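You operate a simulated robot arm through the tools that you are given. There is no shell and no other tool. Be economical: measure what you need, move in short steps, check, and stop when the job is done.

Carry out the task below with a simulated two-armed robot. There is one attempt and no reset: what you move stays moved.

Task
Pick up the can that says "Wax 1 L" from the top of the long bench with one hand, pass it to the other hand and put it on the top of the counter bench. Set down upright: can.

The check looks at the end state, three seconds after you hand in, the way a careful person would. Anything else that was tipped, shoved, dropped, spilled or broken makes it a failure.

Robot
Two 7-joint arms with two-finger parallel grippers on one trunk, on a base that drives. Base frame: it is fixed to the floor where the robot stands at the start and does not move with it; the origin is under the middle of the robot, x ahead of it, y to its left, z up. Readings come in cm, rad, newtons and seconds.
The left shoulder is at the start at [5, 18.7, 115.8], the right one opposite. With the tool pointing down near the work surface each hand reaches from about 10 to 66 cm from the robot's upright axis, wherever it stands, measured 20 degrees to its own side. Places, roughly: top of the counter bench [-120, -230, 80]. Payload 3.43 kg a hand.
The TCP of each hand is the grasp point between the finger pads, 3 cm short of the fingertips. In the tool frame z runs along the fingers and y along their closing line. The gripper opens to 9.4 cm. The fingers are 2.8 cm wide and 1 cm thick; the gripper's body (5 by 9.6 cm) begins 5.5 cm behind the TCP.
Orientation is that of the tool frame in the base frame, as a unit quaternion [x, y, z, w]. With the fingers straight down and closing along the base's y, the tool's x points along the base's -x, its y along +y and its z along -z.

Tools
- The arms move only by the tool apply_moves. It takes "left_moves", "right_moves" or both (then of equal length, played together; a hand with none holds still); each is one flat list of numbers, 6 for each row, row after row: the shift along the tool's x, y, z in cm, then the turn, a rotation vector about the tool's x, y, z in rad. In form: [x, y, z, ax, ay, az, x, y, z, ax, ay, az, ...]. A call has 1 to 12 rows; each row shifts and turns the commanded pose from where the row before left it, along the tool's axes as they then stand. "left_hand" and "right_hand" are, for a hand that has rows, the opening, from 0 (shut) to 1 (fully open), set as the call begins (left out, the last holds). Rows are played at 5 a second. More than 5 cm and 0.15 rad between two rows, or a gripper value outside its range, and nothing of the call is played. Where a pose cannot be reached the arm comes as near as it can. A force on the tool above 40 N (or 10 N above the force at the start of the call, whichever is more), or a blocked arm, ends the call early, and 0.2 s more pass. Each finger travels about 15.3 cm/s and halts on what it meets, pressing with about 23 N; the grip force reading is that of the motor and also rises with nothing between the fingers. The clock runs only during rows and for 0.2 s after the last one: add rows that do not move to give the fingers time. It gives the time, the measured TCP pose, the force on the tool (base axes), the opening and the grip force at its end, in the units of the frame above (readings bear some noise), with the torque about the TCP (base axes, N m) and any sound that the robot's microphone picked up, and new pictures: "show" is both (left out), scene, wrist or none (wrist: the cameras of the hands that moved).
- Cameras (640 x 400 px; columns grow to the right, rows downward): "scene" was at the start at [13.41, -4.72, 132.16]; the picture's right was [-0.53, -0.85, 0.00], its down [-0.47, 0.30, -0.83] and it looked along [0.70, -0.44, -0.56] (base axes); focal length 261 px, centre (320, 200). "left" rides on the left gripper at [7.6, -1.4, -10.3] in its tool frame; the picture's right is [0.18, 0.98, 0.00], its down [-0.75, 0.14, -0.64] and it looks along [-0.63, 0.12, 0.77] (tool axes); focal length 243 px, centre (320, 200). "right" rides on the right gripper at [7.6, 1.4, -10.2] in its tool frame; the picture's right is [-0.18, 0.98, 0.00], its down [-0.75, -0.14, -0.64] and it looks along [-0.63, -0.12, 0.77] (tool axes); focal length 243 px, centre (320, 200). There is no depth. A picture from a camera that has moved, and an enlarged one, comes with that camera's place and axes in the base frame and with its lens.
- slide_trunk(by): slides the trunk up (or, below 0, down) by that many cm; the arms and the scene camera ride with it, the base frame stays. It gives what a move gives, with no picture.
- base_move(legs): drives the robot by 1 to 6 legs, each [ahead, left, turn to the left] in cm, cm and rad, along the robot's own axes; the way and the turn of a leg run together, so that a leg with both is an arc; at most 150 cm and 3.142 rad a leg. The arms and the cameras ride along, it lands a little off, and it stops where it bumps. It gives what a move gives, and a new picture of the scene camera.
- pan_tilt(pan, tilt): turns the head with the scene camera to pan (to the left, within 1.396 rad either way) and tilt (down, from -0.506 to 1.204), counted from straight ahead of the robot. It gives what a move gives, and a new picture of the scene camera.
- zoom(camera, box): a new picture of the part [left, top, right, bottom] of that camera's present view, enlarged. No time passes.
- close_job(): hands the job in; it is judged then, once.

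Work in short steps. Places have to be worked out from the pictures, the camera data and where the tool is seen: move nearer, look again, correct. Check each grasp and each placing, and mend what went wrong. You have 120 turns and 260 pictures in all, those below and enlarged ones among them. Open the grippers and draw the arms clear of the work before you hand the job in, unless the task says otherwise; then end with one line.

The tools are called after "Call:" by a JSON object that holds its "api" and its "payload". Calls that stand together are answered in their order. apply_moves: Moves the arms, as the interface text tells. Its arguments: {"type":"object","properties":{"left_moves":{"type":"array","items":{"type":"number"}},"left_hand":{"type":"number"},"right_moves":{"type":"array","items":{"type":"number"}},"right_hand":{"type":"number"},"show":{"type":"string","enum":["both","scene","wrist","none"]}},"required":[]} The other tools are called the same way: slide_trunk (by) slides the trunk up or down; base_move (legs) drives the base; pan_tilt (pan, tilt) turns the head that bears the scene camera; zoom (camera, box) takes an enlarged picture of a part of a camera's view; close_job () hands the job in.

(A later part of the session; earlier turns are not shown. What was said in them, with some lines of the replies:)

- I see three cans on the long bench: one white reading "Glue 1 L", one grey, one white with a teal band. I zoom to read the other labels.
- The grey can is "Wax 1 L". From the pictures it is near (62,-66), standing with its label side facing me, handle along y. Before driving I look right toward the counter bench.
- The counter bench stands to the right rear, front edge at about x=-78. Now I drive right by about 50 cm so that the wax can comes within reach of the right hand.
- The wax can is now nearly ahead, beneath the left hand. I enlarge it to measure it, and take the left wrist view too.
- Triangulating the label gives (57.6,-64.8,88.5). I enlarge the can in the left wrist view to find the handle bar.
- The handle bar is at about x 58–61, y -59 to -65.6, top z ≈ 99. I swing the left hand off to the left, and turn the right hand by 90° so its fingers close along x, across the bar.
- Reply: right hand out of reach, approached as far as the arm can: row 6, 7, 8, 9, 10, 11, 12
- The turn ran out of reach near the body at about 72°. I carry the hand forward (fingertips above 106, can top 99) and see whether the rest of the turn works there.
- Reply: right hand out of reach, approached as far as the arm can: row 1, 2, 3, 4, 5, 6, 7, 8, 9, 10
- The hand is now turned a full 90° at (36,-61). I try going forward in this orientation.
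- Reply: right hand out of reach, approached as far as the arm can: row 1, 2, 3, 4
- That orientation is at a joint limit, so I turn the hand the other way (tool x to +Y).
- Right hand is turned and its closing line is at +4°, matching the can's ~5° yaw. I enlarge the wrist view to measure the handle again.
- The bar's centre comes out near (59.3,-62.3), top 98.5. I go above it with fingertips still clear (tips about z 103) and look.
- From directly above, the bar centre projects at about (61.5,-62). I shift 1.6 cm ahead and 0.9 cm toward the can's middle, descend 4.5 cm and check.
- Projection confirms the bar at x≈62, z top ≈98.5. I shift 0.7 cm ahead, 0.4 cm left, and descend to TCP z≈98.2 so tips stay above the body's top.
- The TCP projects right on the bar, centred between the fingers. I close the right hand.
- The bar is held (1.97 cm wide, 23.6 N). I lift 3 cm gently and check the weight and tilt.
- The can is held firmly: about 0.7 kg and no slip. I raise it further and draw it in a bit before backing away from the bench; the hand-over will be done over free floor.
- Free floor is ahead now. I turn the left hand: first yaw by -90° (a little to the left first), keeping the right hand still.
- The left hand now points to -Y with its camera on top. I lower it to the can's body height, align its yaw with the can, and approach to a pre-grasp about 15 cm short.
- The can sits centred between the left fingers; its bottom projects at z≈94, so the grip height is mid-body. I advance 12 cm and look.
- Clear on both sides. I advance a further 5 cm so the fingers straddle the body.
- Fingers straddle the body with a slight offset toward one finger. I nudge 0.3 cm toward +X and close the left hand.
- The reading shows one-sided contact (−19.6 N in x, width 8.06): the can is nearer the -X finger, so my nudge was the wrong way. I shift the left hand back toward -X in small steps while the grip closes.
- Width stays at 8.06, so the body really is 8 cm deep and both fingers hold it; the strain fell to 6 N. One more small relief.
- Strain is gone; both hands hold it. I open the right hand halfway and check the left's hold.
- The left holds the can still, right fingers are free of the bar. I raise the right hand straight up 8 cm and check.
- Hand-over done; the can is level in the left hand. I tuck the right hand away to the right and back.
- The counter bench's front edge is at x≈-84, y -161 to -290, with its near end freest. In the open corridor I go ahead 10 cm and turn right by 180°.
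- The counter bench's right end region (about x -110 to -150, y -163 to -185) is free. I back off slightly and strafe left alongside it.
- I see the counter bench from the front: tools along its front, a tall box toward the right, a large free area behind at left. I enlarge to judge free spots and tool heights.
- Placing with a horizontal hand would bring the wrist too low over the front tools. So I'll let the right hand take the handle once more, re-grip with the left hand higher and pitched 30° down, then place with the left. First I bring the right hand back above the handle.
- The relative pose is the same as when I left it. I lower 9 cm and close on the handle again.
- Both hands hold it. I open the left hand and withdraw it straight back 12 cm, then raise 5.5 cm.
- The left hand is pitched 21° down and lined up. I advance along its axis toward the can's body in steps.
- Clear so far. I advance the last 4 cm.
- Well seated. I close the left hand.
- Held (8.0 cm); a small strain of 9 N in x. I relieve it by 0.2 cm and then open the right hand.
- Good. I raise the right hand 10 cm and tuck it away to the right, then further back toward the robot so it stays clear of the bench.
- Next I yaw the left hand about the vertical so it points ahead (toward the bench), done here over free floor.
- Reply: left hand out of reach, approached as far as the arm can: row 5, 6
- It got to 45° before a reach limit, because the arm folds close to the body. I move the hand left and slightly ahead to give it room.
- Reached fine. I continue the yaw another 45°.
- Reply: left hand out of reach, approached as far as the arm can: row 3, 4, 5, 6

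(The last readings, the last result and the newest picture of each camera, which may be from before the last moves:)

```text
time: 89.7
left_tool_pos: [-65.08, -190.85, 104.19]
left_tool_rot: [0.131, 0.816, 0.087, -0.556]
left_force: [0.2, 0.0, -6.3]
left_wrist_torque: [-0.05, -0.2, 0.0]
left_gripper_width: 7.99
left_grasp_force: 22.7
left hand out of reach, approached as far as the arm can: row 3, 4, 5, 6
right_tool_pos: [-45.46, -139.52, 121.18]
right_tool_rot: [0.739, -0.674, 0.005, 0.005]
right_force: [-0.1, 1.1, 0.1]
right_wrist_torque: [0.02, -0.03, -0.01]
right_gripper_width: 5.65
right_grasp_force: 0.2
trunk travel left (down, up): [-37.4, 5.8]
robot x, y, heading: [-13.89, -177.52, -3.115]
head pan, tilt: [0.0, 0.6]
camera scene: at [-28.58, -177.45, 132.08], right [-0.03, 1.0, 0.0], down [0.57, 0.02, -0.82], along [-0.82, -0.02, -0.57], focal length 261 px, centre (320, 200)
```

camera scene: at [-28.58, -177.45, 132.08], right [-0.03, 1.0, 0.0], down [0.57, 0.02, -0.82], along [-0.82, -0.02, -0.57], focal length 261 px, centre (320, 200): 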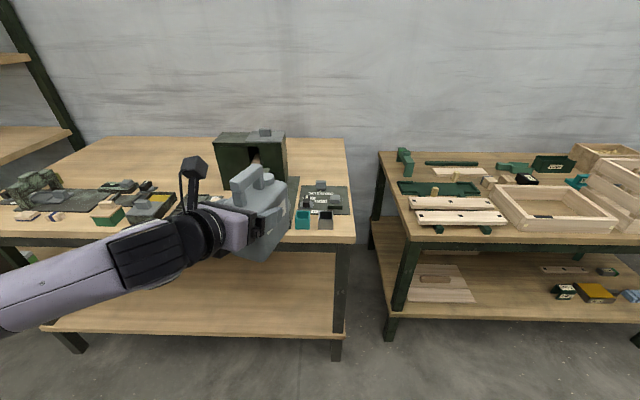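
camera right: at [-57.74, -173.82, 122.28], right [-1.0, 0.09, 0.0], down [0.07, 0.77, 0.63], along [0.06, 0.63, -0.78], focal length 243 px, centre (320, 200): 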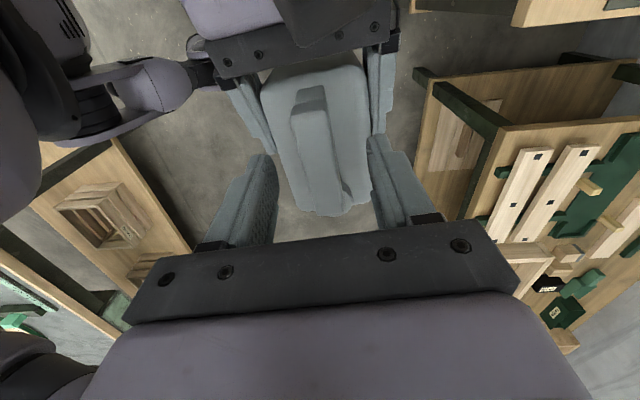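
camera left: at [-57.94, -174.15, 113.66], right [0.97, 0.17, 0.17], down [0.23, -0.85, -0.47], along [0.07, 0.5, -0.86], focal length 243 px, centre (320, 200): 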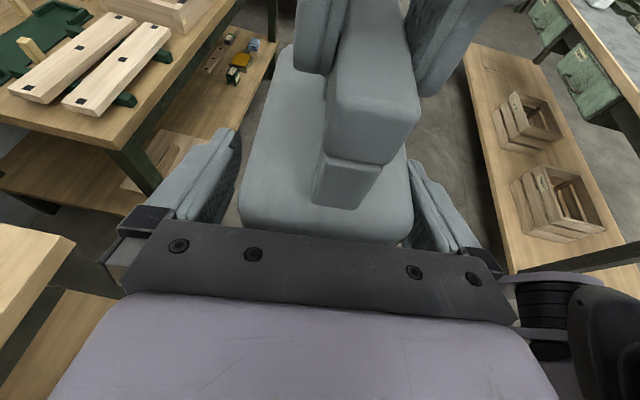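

The hand now points 18° right of straight ahead, can level – good enough. I'll put the can behind the low "Firsts" trays, around (-120,-227), left of the tall box. I strafe left 37 cm, then check the view.

Call:
{"api": "base_move", "payload": {"legs": [[0, 37, 0]]}}

Call:
{"api": "zoom", "payload": {"camera": "left", "box": [0, 0, 640, 400]}}

```text
time: 93.5
left_tool_pos: [-63.92, -227.97, 104.33]
left_tool_rot: [0.129, 0.817, 0.085, -0.556]
left_force: [-0.3, -0.2, -8.0]
left_wrist_torque: [-0.06, -0.19, -0.03]
left_gripper_width: 7.97
left_grasp_force: 22.5
right_tool_pos: [-44.64, -176.39, 121.08]
right_tool_rot: [0.74, -0.672, 0.005, 0.004]
right_force: [-0.2, 0.1, 0.3]
right_wrist_torque: [0.04, 0.01, 0.02]
right_gripper_width: 5.64
right_grasp_force: 0.0
trunk travel left (down, up): [-37.4, 5.8]
robot x, y, heading: [-12.29, -214.12, -3.113]
head pan, tilt: [0.0, 0.6]
camera scene: at [-27.51, -214.31, 132.08], right [-0.03, 1.0, 0.0], down [0.57, 0.02, -0.82], along [-0.82, -0.03, -0.57], focal length 261 px, centre (320, 200)
```

scene: 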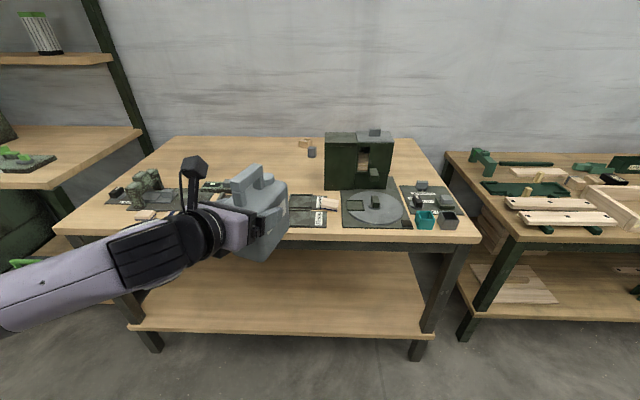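

```text
1.00 times, centred on (320, 200) of left (not enlarged: the box is as wide or as high as the picture)
camera zoom: at [-58.15, -231.32, 115.15], right [0.24, 0.96, 0.17], down [0.87, -0.13, -0.47], along [-0.42, 0.26, -0.87], focal length 243 px, centre (320, 200)
```

zoom: 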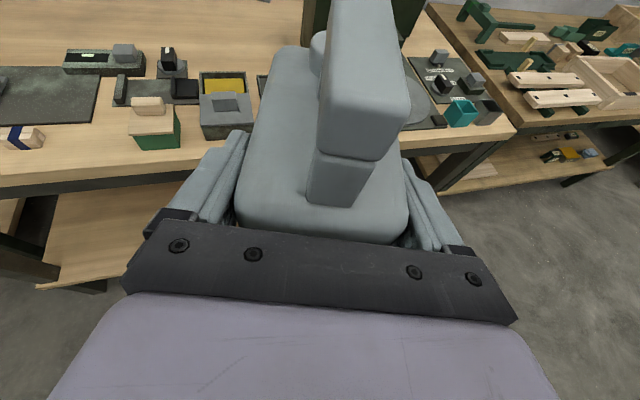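

Counter tools are low; the tall box's left side is at y≈-215.5 and a small cup stands at about (-137,-222). The can's target (-120,-227) is clear. I drive 40 cm ahead with the can raised.

Call:
{"api": "base_move", "payload": {"legs": [[25, 0, 0], [15, 0, 0]]}}

Call:
{"api": "zoom", "payload": {"camera": "left", "box": [0, 0, 640, 400]}}

```text
time: 96.2
left_tool_pos: [-104.01, -228.64, 104.27]
left_tool_rot: [0.13, 0.816, 0.086, -0.557]
left_force: [0.1, 0.3, -7.4]
left_wrist_torque: [-0.06, -0.16, 0.0]
left_gripper_width: 8.0
left_grasp_force: 23.6
right_tool_pos: [-84.32, -177.29, 121.08]
right_tool_rot: [0.738, -0.674, 0.005, 0.006]
right_force: [-0.7, 0.4, 0.0]
right_wrist_torque: [0.01, -0.05, 0.01]
right_gripper_width: 5.64
right_grasp_force: 0.1
trunk travel left (down, up): [-37.4, 5.8]
robot x, y, heading: [-52.64, -215.19, -3.119]
head pan, tilt: [0.0, 0.6]
camera scene: at [-67.41, -215.33, 132.06], right [-0.03, 1.0, 0.0], down [0.57, 0.01, -0.82], along [-0.82, -0.02, -0.57], focal length 261 px, centre (320, 200)
```

scene: 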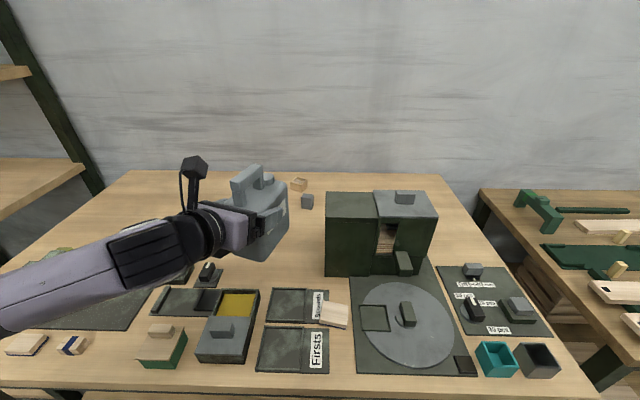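

```text
1.00 times, centred on (320, 200) of left (not enlarged: the box is as wide or as high as the picture)
camera zoom: at [-98.13, -232.19, 115.1], right [0.24, 0.96, 0.17], down [0.87, -0.14, -0.47], along [-0.42, 0.26, -0.87], focal length 243 px, centre (320, 200)
```

zoom: 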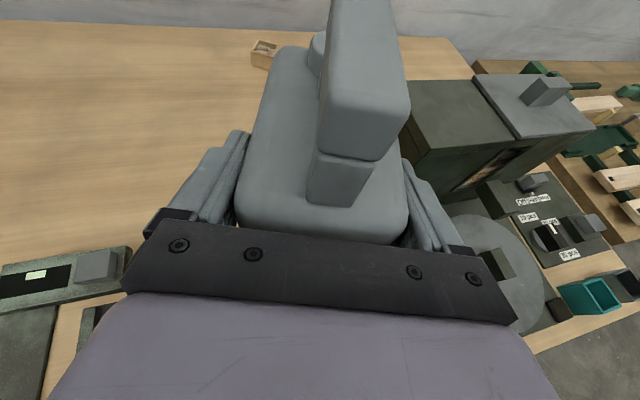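

The area is clear, but the forearm runs low and sideways toward the left tools. I back off 12 cm and raise the trunk, so the arm reaches out straighter and higher.

Call:
{"api": "base_move", "payload": {"legs": [[-12, 0, 0]]}}

Call:
{"api": "slide_trunk", "payload": {"by": 5.6}}

Call:
{"api": "apply_moves", "payload": {"left_moves": [1.24, -1.1, 3.17, 0, 0, 0, 1.24, -1.1, 3.17, 0, 0, 0, 1.24, -1.1, 3.17, 0, 0, 0, 1.24, -1.1, 3.17, 0, 0, 0, 1.24, -1.1, 3.17, 0, 0, 0, 0, 0, 0, 0, 0, 0], "show": "scene"}}

Call:
{"api": "pan_tilt", "payload": {"pan": 0.6, "tilt": 0.7}}

```text
time: 97.5
left_tool_pos: [-92.12, -228.42, 104.37]
left_tool_rot: [0.13, 0.816, 0.085, -0.557]
left_force: [0.5, 0.5, -6.0]
left_wrist_torque: [-0.07, -0.18, -0.02]
left_gripper_width: 7.95
left_grasp_force: 23.2
right_tool_pos: [-72.32, -176.96, 121.2]
right_tool_rot: [0.738, -0.675, 0.004, 0.004]
right_force: [-0.5, -0.3, 0.5]
right_wrist_torque: [0.02, 0.03, 0.04]
right_gripper_width: 5.63
right_grasp_force: 0.1
trunk travel left (down, up): [-37.4, 5.8]
robot x, y, heading: [-40.81, -214.84, -3.113]
head pan, tilt: [0.0, 0.6]
camera scene: at [-55.51, -215.02, 132.09], right [-0.03, 1.0, 0.0], down [0.56, 0.01, -0.83], along [-0.82, -0.02, -0.56], focal length 261 px, centre (320, 200)
```

scene: 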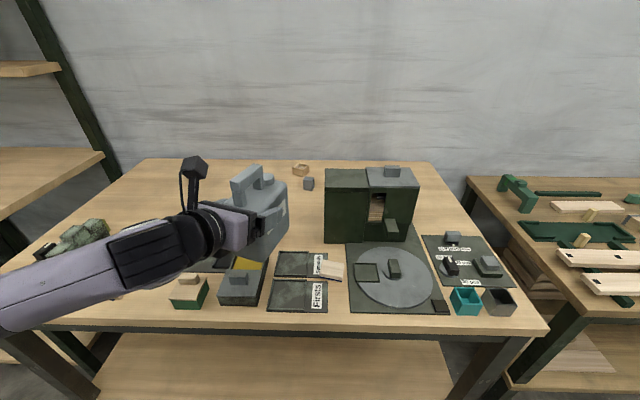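

```text
time: 98.5
left_tool_pos: [-92.18, -228.52, 109.85]
left_tool_rot: [0.132, 0.816, 0.087, -0.555]
left_force: [-0.7, -0.2, -8.3]
left_wrist_torque: [-0.04, -0.17, 0.01]
left_gripper_width: 7.99
left_grasp_force: 23.2
right_tool_pos: [-72.42, -176.94, 126.64]
right_tool_rot: [0.739, -0.674, 0.005, 0.005]
right_force: [-0.4, -0.8, 0.0]
right_wrist_torque: [-0.01, 0.01, 0.02]
right_gripper_width: 5.67
right_grasp_force: 0.1
trunk travel left (down, up): [-43.0, 0.2]
robot x, y, heading: [-41.0, -214.72, -3.116]
head pan, tilt: [0.0, 0.6]
```

```text
time: 99.8
left_tool_pos: [-110.0, -228.39, 110.0]
left_tool_rot: [0.132, 0.816, 0.087, -0.556]
left_force: [0.0, 0.4, -6.6]
left_wrist_torque: [-0.03, -0.18, -0.03]
left_gripper_width: 7.96
left_grasp_force: 23.2
right_tool_pos: [-72.51, -177.06, 126.73]
right_tool_rot: [0.738, -0.675, 0.005, 0.005]
right_force: [-0.5, -0.6, -0.4]
right_wrist_torque: [-0.01, -0.03, 0.02]
right_gripper_width: 5.64
right_grasp_force: 0.1
trunk travel left (down, up): [-43.0, 0.2]
robot x, y, heading: [-41.15, -214.79, -3.113]
head pan, tilt: [0.0, 0.6]
camera scene: at [-55.59, -215.05, 137.68], right [-0.03, 1.0, 0.0], down [0.57, 0.02, -0.82], along [-0.82, -0.02, -0.57], focal length 261 px, centre (320, 200)
```

scene: 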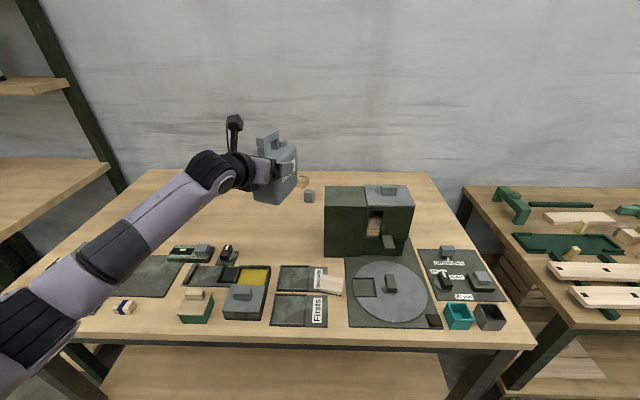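

```text
time: 100.8
left_tool_pos: [-110.08, -228.45, 109.99]
left_tool_rot: [0.132, 0.816, 0.086, -0.556]
left_force: [0.6, 0.9, -7.5]
left_wrist_torque: [-0.07, -0.17, 0.0]
left_gripper_width: 7.97
left_grasp_force: 22.6
right_tool_pos: [-72.33, -176.89, 126.66]
right_tool_rot: [0.738, -0.674, 0.005, 0.004]
right_force: [0.0, 0.3, 0.5]
right_wrist_torque: [0.0, 0.03, 0.01]
right_gripper_width: 5.66
right_grasp_force: 0.0
trunk travel left (down, up): [-43.0, 0.2]
robot x, y, heading: [-40.62, -214.43, -3.109]
head pan, tilt: [0.6, 0.7]
camera scene: at [-53.68, -219.76, 136.81], right [-0.59, 0.81, 0.0], down [0.52, 0.38, -0.76], along [-0.62, -0.45, -0.64], focal length 261 px, centre (320, 200)
```

scene: 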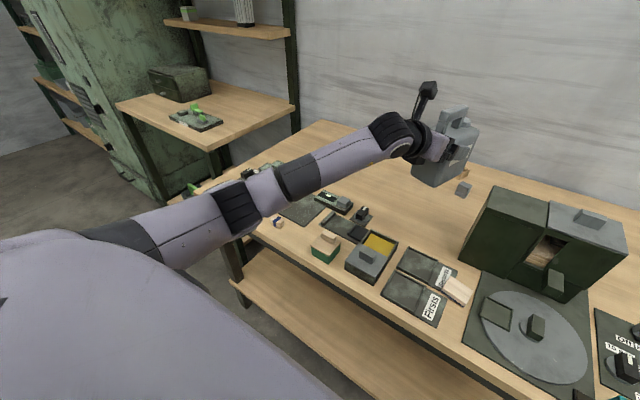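

The arm is now straight with the elbow high and in front of the bench. I move the can the last 7 cm ahead and lower it 10 cm.

Call:
{"api": "apply_moves", "payload": {"left_moves": [1.28, -0.98, 3.28, 0, 0, 0, 1.28, -0.98, 3.28, 0, 0, 0, -2.33, 0, 0.915, 0, 0, 0, -2.33, 0, 0.915, 0, 0, 0, -2.33, 0, 0.915, 0, 0, 0, -2.33, 0, 0.915, 0, 0, 0, 0, 0, 0, 0, 0, 0], "show": "both"}}

```text
time: 102.5
left_tool_pos: [-117.52, -228.13, 99.8]
left_tool_rot: [0.13, 0.816, 0.085, -0.556]
left_force: [0.7, 0.3, -5.9]
left_wrist_torque: [-0.05, -0.17, -0.02]
left_gripper_width: 7.95
left_grasp_force: 23.0
right_tool_pos: [-72.51, -176.94, 126.78]
right_tool_rot: [0.739, -0.674, 0.006, 0.004]
right_force: [-0.6, 0.1, -1.0]
right_wrist_torque: [0.02, 0.02, 0.05]
right_gripper_width: 5.63
right_grasp_force: 0.0
trunk travel left (down, up): [-43.0, 0.2]
robot x, y, heading: [-41.11, -214.24, -3.114]
head pan, tilt: [0.6, 0.7]
camera scene: at [-53.66, -219.78, 136.81], right [-0.59, 0.81, 0.0], down [0.52, 0.38, -0.76], along [-0.62, -0.45, -0.64], focal length 261 px, centre (320, 200)
camera left: at [-111.57, -231.55, 110.64], right [0.24, 0.96, 0.17], down [0.87, -0.14, -0.47], along [-0.42, 0.26, -0.87], focal length 243 px, centre (320, 200)
```

scene: 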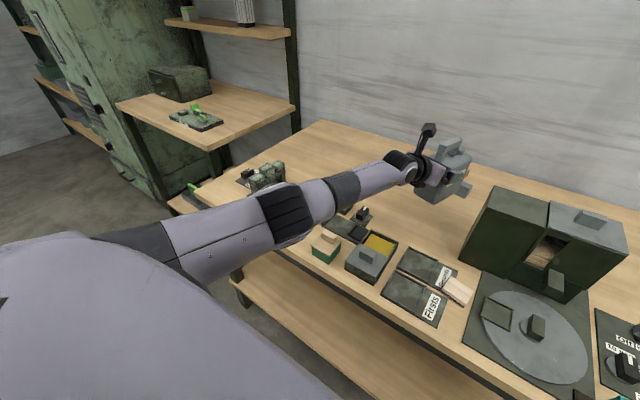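
left: 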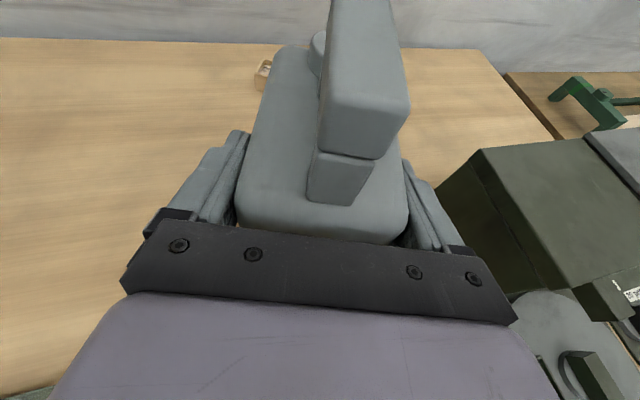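

Clear so far; the can hangs over free wood. I lower 6 cm more and look again.

Call:
{"api": "apply_moves", "payload": {"left_moves": [-1.86, 0, 0.73, 0, 0, 0, -1.86, 0, 0.73, 0, 0, 0, -1.86, 0, 0.73, 0, 0, 0, 0, 0, 0, 0, 0, 0], "show": "both"}}

Call:
{"api": "pan_tilt", "payload": {"pan": 0.25, "tilt": 0.7}}

```text
time: 103.5
left_tool_pos: [-117.27, -228.04, 95.36]
left_tool_rot: [0.13, 0.816, 0.086, -0.556]
left_force: [0.0, -0.3, -6.9]
left_wrist_torque: [-0.07, -0.15, 0.02]
left_gripper_width: 7.97
left_grasp_force: 23.2
left hand out of reach, approached as far as the arm can: row 2, 3
right_tool_pos: [-72.43, -176.94, 126.64]
right_tool_rot: [0.738, -0.674, 0.005, 0.006]
right_force: [-1.0, -0.5, 0.6]
right_wrist_torque: [0.02, -0.01, 0.01]
right_gripper_width: 5.63
right_grasp_force: 0.0
trunk travel left (down, up): [-43.0, 0.2]
robot x, y, heading: [-40.89, -214.73, -3.118]
head pan, tilt: [0.6, 0.7]
camera scene: at [-53.68, -219.76, 136.81], right [-0.59, 0.81, 0.0], down [0.52, 0.38, -0.76], along [-0.62, -0.45, -0.64], focal length 261 px, centre (320, 200)
camera left: at [-111.37, -231.49, 106.2], right [0.24, 0.96, 0.17], down [0.87, -0.14, -0.47], along [-0.42, 0.26, -0.87], focal length 243 px, centre (320, 200)
```

scene: 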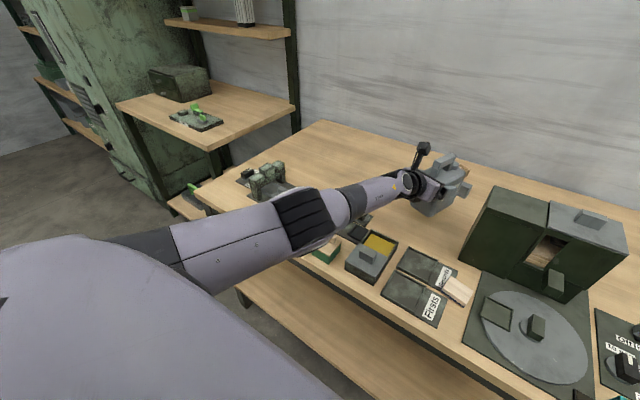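
left: 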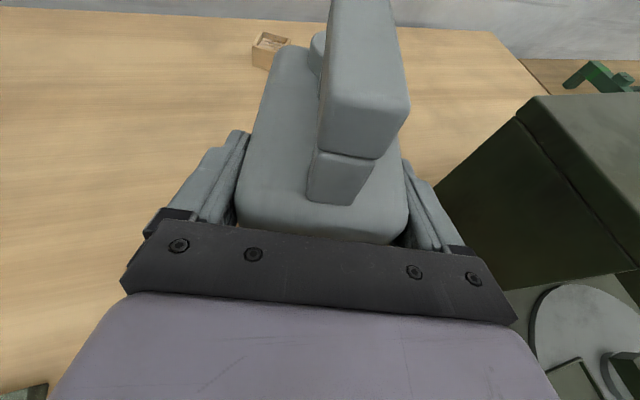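

```text
time: 104.3
left_tool_pos: [-117.27, -228.16, 95.39]
left_tool_rot: [0.131, 0.816, 0.086, -0.556]
left_force: [0.0, 0.8, -6.2]
left_wrist_torque: [-0.07, -0.18, 0.01]
left_gripper_width: 7.98
left_grasp_force: 23.5
right_tool_pos: [-72.43, -177.05, 126.77]
right_tool_rot: [0.739, -0.674, 0.005, 0.004]
right_force: [0.6, 0.2, -0.3]
right_wrist_torque: [-0.01, -0.01, 0.02]
right_gripper_width: 5.65
right_grasp_force: 0.1
trunk travel left (down, up): [-43.0, 0.2]
robot x, y, heading: [-41.02, -214.82, -3.113]
head pan, tilt: [0.25, 0.7]
camera scene: at [-54.97, -217.11, 136.81], right [-0.27, 0.96, 0.0], down [0.62, 0.18, -0.76], along [-0.74, -0.21, -0.64], focal length 261 px, centre (320, 200)
```

scene: 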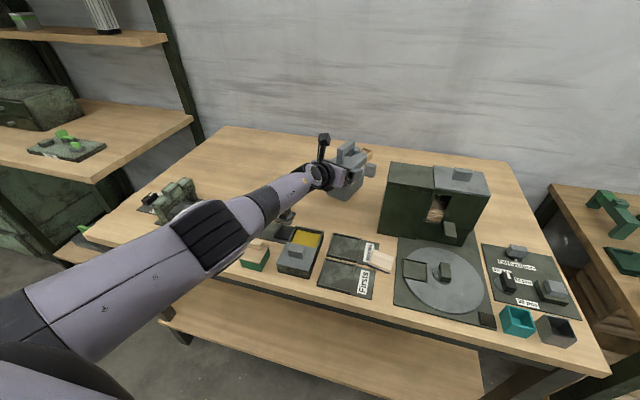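

The arm is nearly straight, with the elbow well above the tools, and cannot reach lower from here; so I lower the trunk, which brings everything straight down. The bottom should be about 6.7 cm above the top; I go 5 cm first.

Call:
{"api": "slide_trunk", "payload": {"by": -5}}

Call:
{"api": "zoom", "payload": {"camera": "scene", "box": [200, 120, 460, 280]}}

```text
time: 105.2
left_tool_pos: [-117.21, -228.0, 90.29]
left_tool_rot: [0.131, 0.816, 0.086, -0.556]
left_force: [0.0, 0.0, -7.3]
left_wrist_torque: [-0.09, -0.2, 0.02]
left_gripper_width: 7.99
left_grasp_force: 22.8
right_tool_pos: [-72.45, -176.93, 121.72]
right_tool_rot: [0.738, -0.674, 0.006, 0.005]
right_force: [0.3, -0.3, 0.9]
right_wrist_torque: [0.02, 0.02, 0.02]
right_gripper_width: 5.63
right_grasp_force: 0.1
trunk travel left (down, up): [-38.0, 5.2]
robot x, y, heading: [-40.84, -214.25, -3.115]
head pan, tilt: [0.25, 0.7]
```

```text
2.46 times, centred on (330, 200) of scene
camera zoom: at [-54.95, -217.11, 131.81], right [-0.27, 0.96, 0.0], down [0.62, 0.18, -0.76], along [-0.74, -0.21, -0.64], focal length 643 px, centre (295, 200)
```

zoom: 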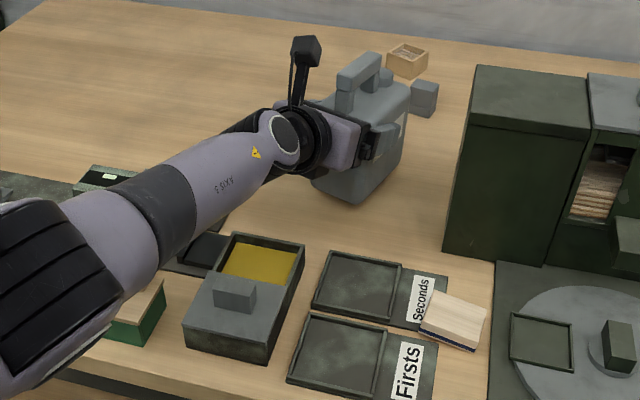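

No contact yet and all clear. I go down in small steps watching the force.

Call:
{"api": "slide_trunk", "payload": {"by": -1}}

Call:
{"api": "slide_trunk", "payload": {"by": -0.4}}

```text
time: 105.8
left_tool_pos: [-117.24, -227.97, 89.36]
left_tool_rot: [0.131, 0.815, 0.087, -0.557]
left_force: [-1.1, 0.2, -4.5]
left_wrist_torque: [0.09, 0.04, 0.03]
left_gripper_width: 7.99
left_grasp_force: 22.9
right_tool_pos: [-72.53, -176.9, 120.74]
right_tool_rot: [0.738, -0.674, 0.005, 0.005]
right_force: [0.0, 0.7, 1.0]
right_wrist_torque: [0.02, 0.04, -0.02]
right_gripper_width: 5.65
right_grasp_force: 0.1
trunk travel left (down, up): [-37.0, 6.2]
robot x, y, heading: [-40.86, -214.8, -3.113]
head pan, tilt: [0.25, 0.7]
```

```text
time: 106.3
left_tool_pos: [-117.22, -227.99, 89.39]
left_tool_rot: [0.13, 0.815, 0.086, -0.558]
left_force: [1.9, -1.3, 5.4]
left_wrist_torque: [0.53, 0.47, 0.0]
left_gripper_width: 7.98
left_grasp_force: 23.0
right_tool_pos: [-72.32, -176.95, 120.46]
right_tool_rot: [0.738, -0.675, 0.004, 0.006]
right_force: [0.5, 0.3, -0.4]
right_wrist_torque: [-0.01, 0.02, -0.01]
right_gripper_width: 5.63
right_grasp_force: 0.1
trunk travel left (down, up): [-36.6, 6.6]
robot x, y, heading: [-40.54, -214.6, -3.118]
head pan, tilt: [0.25, 0.7]
```

Contact: the top now carries the can (force went from -7 to +5 N). I ease up 0.2 cm and look before releasing.

Call:
{"api": "slide_trunk", "payload": {"by": -0.1}}

Call:
{"api": "zoom", "payload": {"camera": "scene", "box": [270, 120, 400, 220]}}

```text
time: 106.8
left_tool_pos: [-117.06, -228.11, 89.28]
left_tool_rot: [0.13, 0.815, 0.085, -0.558]
left_force: [4.2, -3.0, 9.0]
left_wrist_torque: [0.63, 0.49, -0.09]
left_gripper_width: 7.98
left_grasp_force: 22.9
right_tool_pos: [-72.15, -177.0, 120.36]
right_tool_rot: [0.738, -0.674, 0.005, 0.005]
right_force: [0.7, -0.1, 0.5]
right_wrist_torque: [-0.03, 0.01, 0.0]
right_gripper_width: 5.63
right_grasp_force: 0.1
trunk travel left (down, up): [-36.5, 6.7]
robot x, y, heading: [-40.91, -214.81, -3.115]
head pan, tilt: [0.25, 0.7]
```

```text
4.00 times, centred on (335, 170) of scene
camera zoom: at [-54.71, -217.11, 130.35], right [-0.27, 0.96, 0.0], down [0.62, 0.18, -0.77], along [-0.74, -0.21, -0.64], focal length 1044 px, centre (260, 320)
```

zoom: 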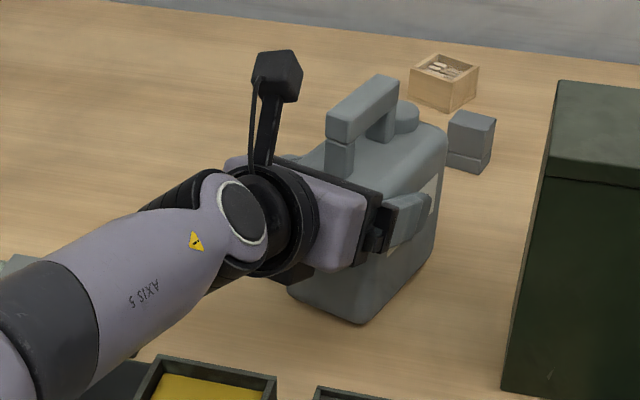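

That step went down by mistake (9 N, harmless). I ease up 0.3 cm to unload, then open the left hand.

Call:
{"api": "slide_trunk", "payload": {"by": 0.3}}

Call:
{"api": "apply_moves", "payload": {"left_moves": [0, 0, 0, 0, 0, 0, 0, 0, 0, 0, 0, 0, 0, 0, 0, 0, 0, 0], "left_hand": 1, "show": "both"}}

```text
time: 107.3
left_tool_pos: [-117.1, -228.06, 89.14]
left_tool_rot: [0.131, 0.817, 0.085, -0.555]
left_force: [-0.9, -1.6, 2.2]
left_wrist_torque: [0.42, 0.46, 0.07]
left_gripper_width: 8.0
left_grasp_force: 23.4
right_tool_pos: [-72.42, -176.99, 120.48]
right_tool_rot: [0.739, -0.674, 0.005, 0.005]
right_force: [-0.6, -0.4, 0.1]
right_wrist_torque: [-0.01, -0.01, -0.02]
right_gripper_width: 5.63
right_grasp_force: 0.1
trunk travel left (down, up): [-36.8, 6.4]
robot x, y, heading: [-40.59, -214.49, -3.12]
head pan, tilt: [0.25, 0.7]
```

```text
time: 108.1
left_tool_pos: [-117.17, -227.98, 89.21]
left_tool_rot: [0.132, 0.816, 0.086, -0.556]
left_force: [0.3, -0.6, -0.4]
left_wrist_torque: [0.01, 0.0, 0.0]
left_gripper_width: 9.39
left_grasp_force: 0.1
right_tool_pos: [-72.37, -176.99, 120.55]
right_tool_rot: [0.739, -0.674, 0.005, 0.004]
right_force: [0.3, -0.7, -1.3]
right_wrist_torque: [0.0, 0.0, 0.0]
right_gripper_width: 5.64
right_grasp_force: 0.2
trunk travel left (down, up): [-36.8, 6.4]
robot x, y, heading: [-40.77, -214.97, -3.116]
head pan, tilt: [0.25, 0.7]
camera scene: at [-54.88, -217.09, 130.62], right [-0.27, 0.96, 0.0], down [0.62, 0.18, -0.76], along [-0.74, -0.21, -0.64], focal length 261 px, centre (320, 200)
camera left: at [-111.31, -231.46, 100.08], right [0.24, 0.96, 0.17], down [0.87, -0.14, -0.47], along [-0.42, 0.26, -0.87], focal length 243 px, centre (320, 200)
```

scene: 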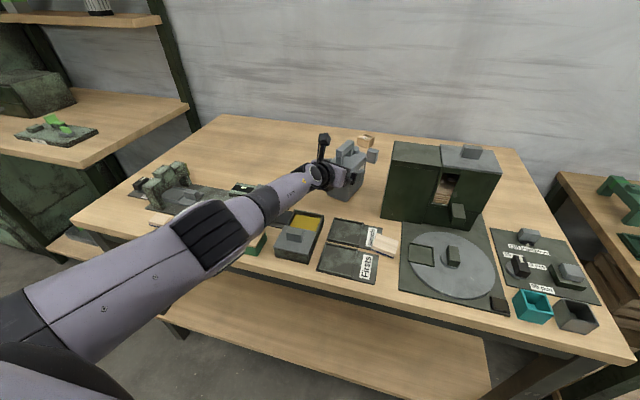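
left: 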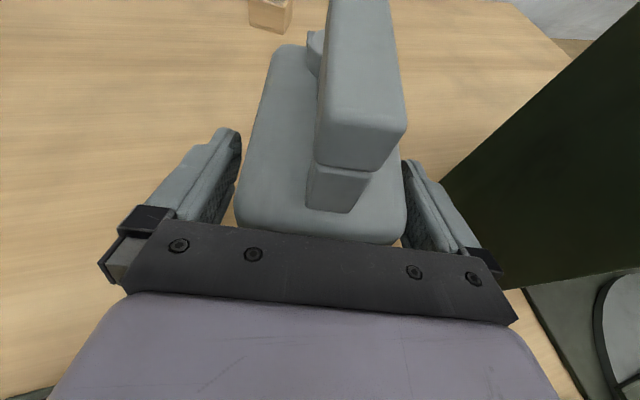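

Released; gaps show on both sides. To keep the elbow clear of tools while the arm folds, I first raise the trunk (the fingers slide straight up beside the can), beginning with 2 cm.

Call:
{"api": "slide_trunk", "payload": {"by": 2}}

Call:
{"api": "zoom", "payload": {"camera": "left", "box": [0, 0, 640, 400]}}

```text
time: 108.8
left_tool_pos: [-117.18, -228.1, 91.16]
left_tool_rot: [0.131, 0.816, 0.085, -0.556]
left_force: [0.1, -1.1, 0.0]
left_wrist_torque: [-0.03, 0.02, 0.01]
left_gripper_width: 9.4
left_grasp_force: 0.1
right_tool_pos: [-72.31, -176.83, 122.52]
right_tool_rot: [0.739, -0.674, 0.005, 0.005]
right_force: [0.3, 0.4, -1.3]
right_wrist_torque: [0.0, 0.01, 0.0]
right_gripper_width: 5.65
right_grasp_force: 0.0
trunk travel left (down, up): [-38.8, 4.4]
robot x, y, heading: [-40.92, -214.75, -3.111]
head pan, tilt: [0.25, 0.7]
```

```text
1.00 times, centred on (320, 200) of left (not enlarged: the box is as wide or as high as the picture)
camera zoom: at [-111.33, -231.48, 102.09], right [0.24, 0.96, 0.17], down [0.87, -0.14, -0.47], along [-0.42, 0.26, -0.87], focal length 243 px, centre (320, 200)
```

zoom: 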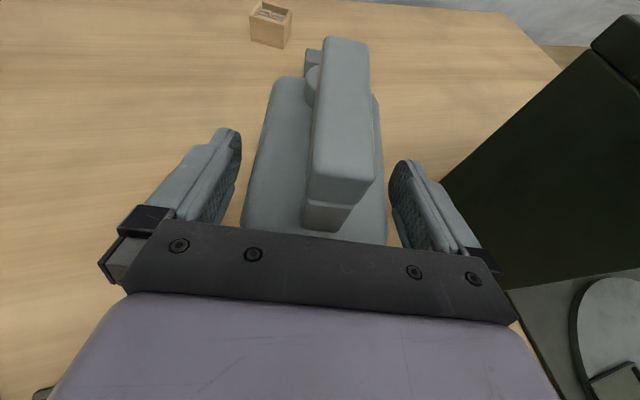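

The can stayed put and the fingers are free. I raise 3 cm more, then withdraw 12 cm along the hand's axis.

Call:
{"api": "slide_trunk", "payload": {"by": 3}}

Call:
{"api": "apply_moves", "payload": {"left_moves": [0, 0, -2, 0, 0, 0, 0, 0, -2, 0, 0, 0, 0, 0, -2, 0, 0, 0, 0, 0, -2, 0, 0, 0, 0, 0, -2, 0, 0, 0, 0, 0, -2, 0, 0, 0, 0, 0, 0, 0, 0, 0], "show": "both"}}

```text
time: 109.6
left_tool_pos: [-117.24, -227.99, 94.25]
left_tool_rot: [0.131, 0.816, 0.085, -0.556]
left_force: [-0.2, -0.4, -0.1]
left_wrist_torque: [-0.04, -0.02, 0.0]
left_gripper_width: 9.4
left_grasp_force: 0.1
right_tool_pos: [-72.41, -177.07, 125.41]
right_tool_rot: [0.738, -0.674, 0.006, 0.006]
right_force: [-0.1, 1.0, -0.8]
right_wrist_torque: [0.0, -0.04, -0.01]
right_gripper_width: 5.63
right_grasp_force: 0.0
trunk travel left (down, up): [-41.8, 1.4]
robot x, y, heading: [-41.08, -214.67, -3.116]
head pan, tilt: [0.25, 0.7]
```

```text
time: 111.2
left_tool_pos: [-108.81, -231.2, 99.28]
left_tool_rot: [0.131, 0.816, 0.086, -0.557]
left_force: [-0.2, -0.1, 0.3]
left_wrist_torque: [-0.01, -0.01, 0.01]
left_gripper_width: 9.43
left_grasp_force: 0.0
left hand out of reach, approached as far as the arm can: row 1, 2
right_tool_pos: [-72.47, -176.91, 125.47]
right_tool_rot: [0.738, -0.674, 0.005, 0.005]
right_force: [-0.7, -0.3, 0.3]
right_wrist_torque: [-0.02, -0.02, 0.03]
right_gripper_width: 5.64
right_grasp_force: 0.1
trunk travel left (down, up): [-41.8, 1.4]
robot x, y, heading: [-41.18, -214.66, -3.109]
head pan, tilt: [0.25, 0.7]
camera scene: at [-54.89, -217.08, 135.62], right [-0.27, 0.96, 0.0], down [0.62, 0.18, -0.76], along [-0.74, -0.21, -0.64], focal length 261 px, centre (320, 200)
camera left: at [-103.0, -234.68, 110.12], right [0.24, 0.96, 0.17], down [0.87, -0.14, -0.47], along [-0.42, 0.26, -0.87], focal length 243 px, centre (320, 200)
```

scene: 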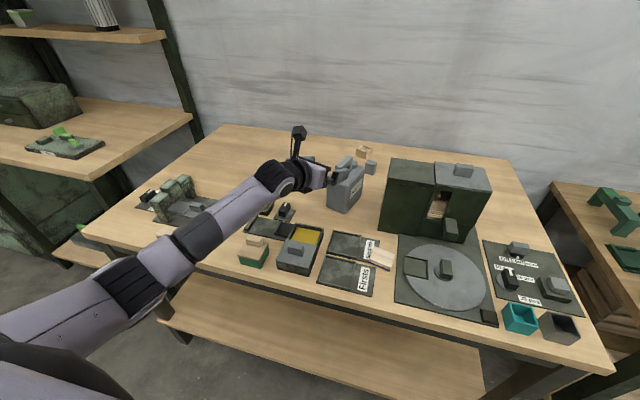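
left: 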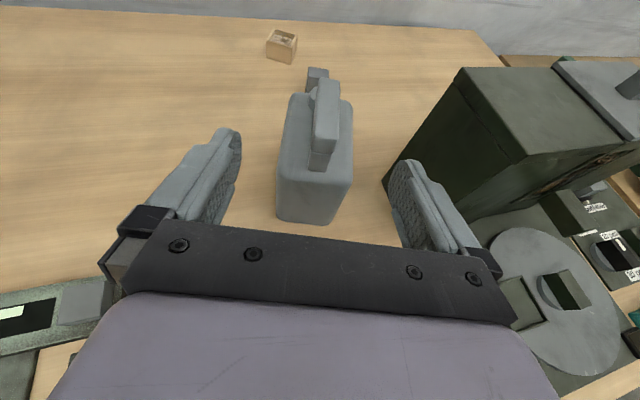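

The can stands upright on its own. I lift the hand 8 cm and withdraw a bit more along its axis.

Call:
{"api": "apply_moves", "payload": {"left_moves": [0, 0, -2, 0, 0, 0, 0, 0, -2, 0, 0, 0, 1.86, 0, -0.73, 0, 0, 0, 1.86, 0, -0.73, 0, 0, 0, 1.86, 0, -0.73, 0, 0, 0, 1.86, 0, -0.73, 0, 0, 0, 0, 0, -2, 0, 0, 0, 0, 0, -2, 0, 0, 0, 0, 0, 0, 0, 0, 0], "show": "scene"}}

Call:
{"api": "base_move", "payload": {"legs": [[-30, 0, 0]]}}

Call:
{"api": "zoom", "payload": {"camera": "scene", "box": [200, 80, 520, 280]}}

```text
time: 113.2
left_tool_pos: [-101.63, -233.52, 110.16]
left_tool_rot: [0.131, 0.816, 0.087, -0.556]
left_force: [-0.4, 0.1, 0.1]
left_wrist_torque: [-0.01, 0.02, 0.01]
left_gripper_width: 9.39
left_grasp_force: 0.1
right_tool_pos: [-72.45, -177.05, 125.58]
right_tool_rot: [0.739, -0.674, 0.005, 0.005]
right_force: [0.1, 0.0, 0.2]
right_wrist_torque: [0.01, 0.01, -0.01]
right_gripper_width: 5.62
right_grasp_force: 0.1
trunk travel left (down, up): [-41.8, 1.4]
robot x, y, heading: [-40.96, -214.46, -3.121]
head pan, tilt: [0.25, 0.7]
camera scene: at [-54.89, -217.08, 135.62], right [-0.27, 0.96, 0.0], down [0.62, 0.18, -0.76], along [-0.74, -0.21, -0.64], focal length 261 px, centre (320, 200)
```

scene: 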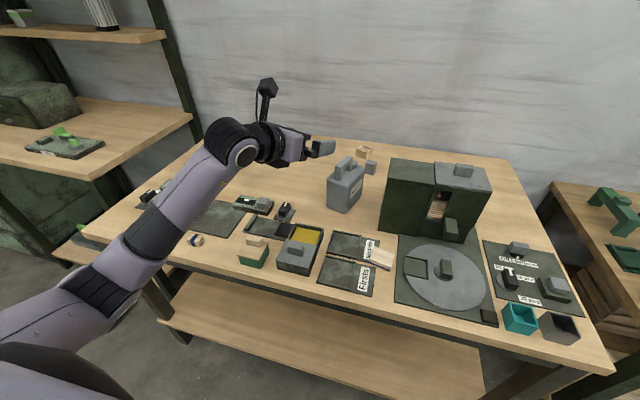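

```text
time: 115.2
left_tool_pos: [-71.67, -232.56, 110.19]
left_tool_rot: [0.131, 0.816, 0.086, -0.556]
left_force: [0.3, -0.6, -0.1]
left_wrist_torque: [-0.01, 0.0, 0.01]
left_gripper_width: 9.39
left_grasp_force: 0.1
right_tool_pos: [-42.21, -176.12, 125.63]
right_tool_rot: [0.738, -0.675, 0.005, 0.006]
right_force: [0.4, 0.4, -0.2]
right_wrist_torque: [0.02, 0.0, -0.01]
right_gripper_width: 5.63
right_grasp_force: 0.0
trunk travel left (down, up): [-41.8, 1.4]
robot x, y, heading: [-10.88, -213.54, -3.119]
head pan, tilt: [0.25, 0.7]
camera scene: at [-24.84, -216.3, 135.63], right [-0.27, 0.96, 0.0], down [0.62, 0.17, -0.77], along [-0.74, -0.21, -0.64], focal length 261 px, centre (320, 200)
```

scene: 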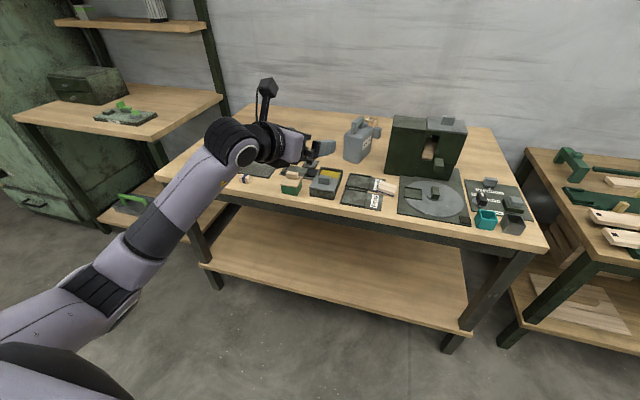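

```text
2.00 times, centred on (360, 180) of scene
camera zoom: at [-24.84, -216.3, 135.63], right [-0.27, 0.96, 0.0], down [0.62, 0.17, -0.77], along [-0.74, -0.21, -0.64], focal length 522 px, centre (240, 240)
```

zoom: 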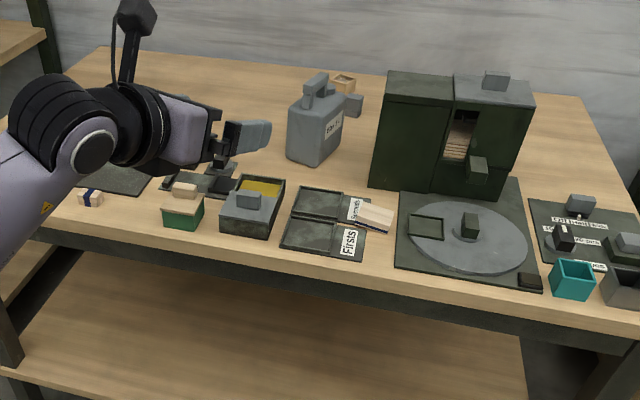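

The can stands upright on the counter bench, nothing else disturbed, arms clear. I open the right gripper fully and hand in.

Call:
{"api": "apply_moves", "payload": {"right_moves": [0, 0, 0, 0, 0, 0, 0, 0, 0, 0, 0, 0], "right_hand": 1, "show": "none"}}

Call:
{"api": "close_job", "payload": {}}

```text
time: 115.8
left_tool_pos: [-71.79, -232.65, 110.17]
left_tool_rot: [0.132, 0.816, 0.087, -0.556]
left_force: [0.2, -0.7, -0.6]
left_wrist_torque: [0.03, 0.01, 0.02]
left_gripper_width: 9.39
left_grasp_force: 0.0
right_tool_pos: [-42.36, -176.12, 125.57]
right_tool_rot: [0.738, -0.675, 0.005, 0.005]
right_force: [-0.6, -0.2, -0.2]
right_wrist_torque: [-0.02, 0.01, 0.01]
right_gripper_width: 9.39
right_grasp_force: 0.0
trunk travel left (down, up): [-41.8, 1.4]
robot x, y, heading: [-10.96, -213.99, -3.119]
head pan, tilt: [0.25, 0.7]
```

```text
The job is handed in.
```

The "Wax 1 L" can was picked up with the right hand, passed to the left (handed back once mid-way so the left could re-grip it) and set upright on the counter bench; in the last picture nothing else there looks disturbed, and both grippers are open and clear.
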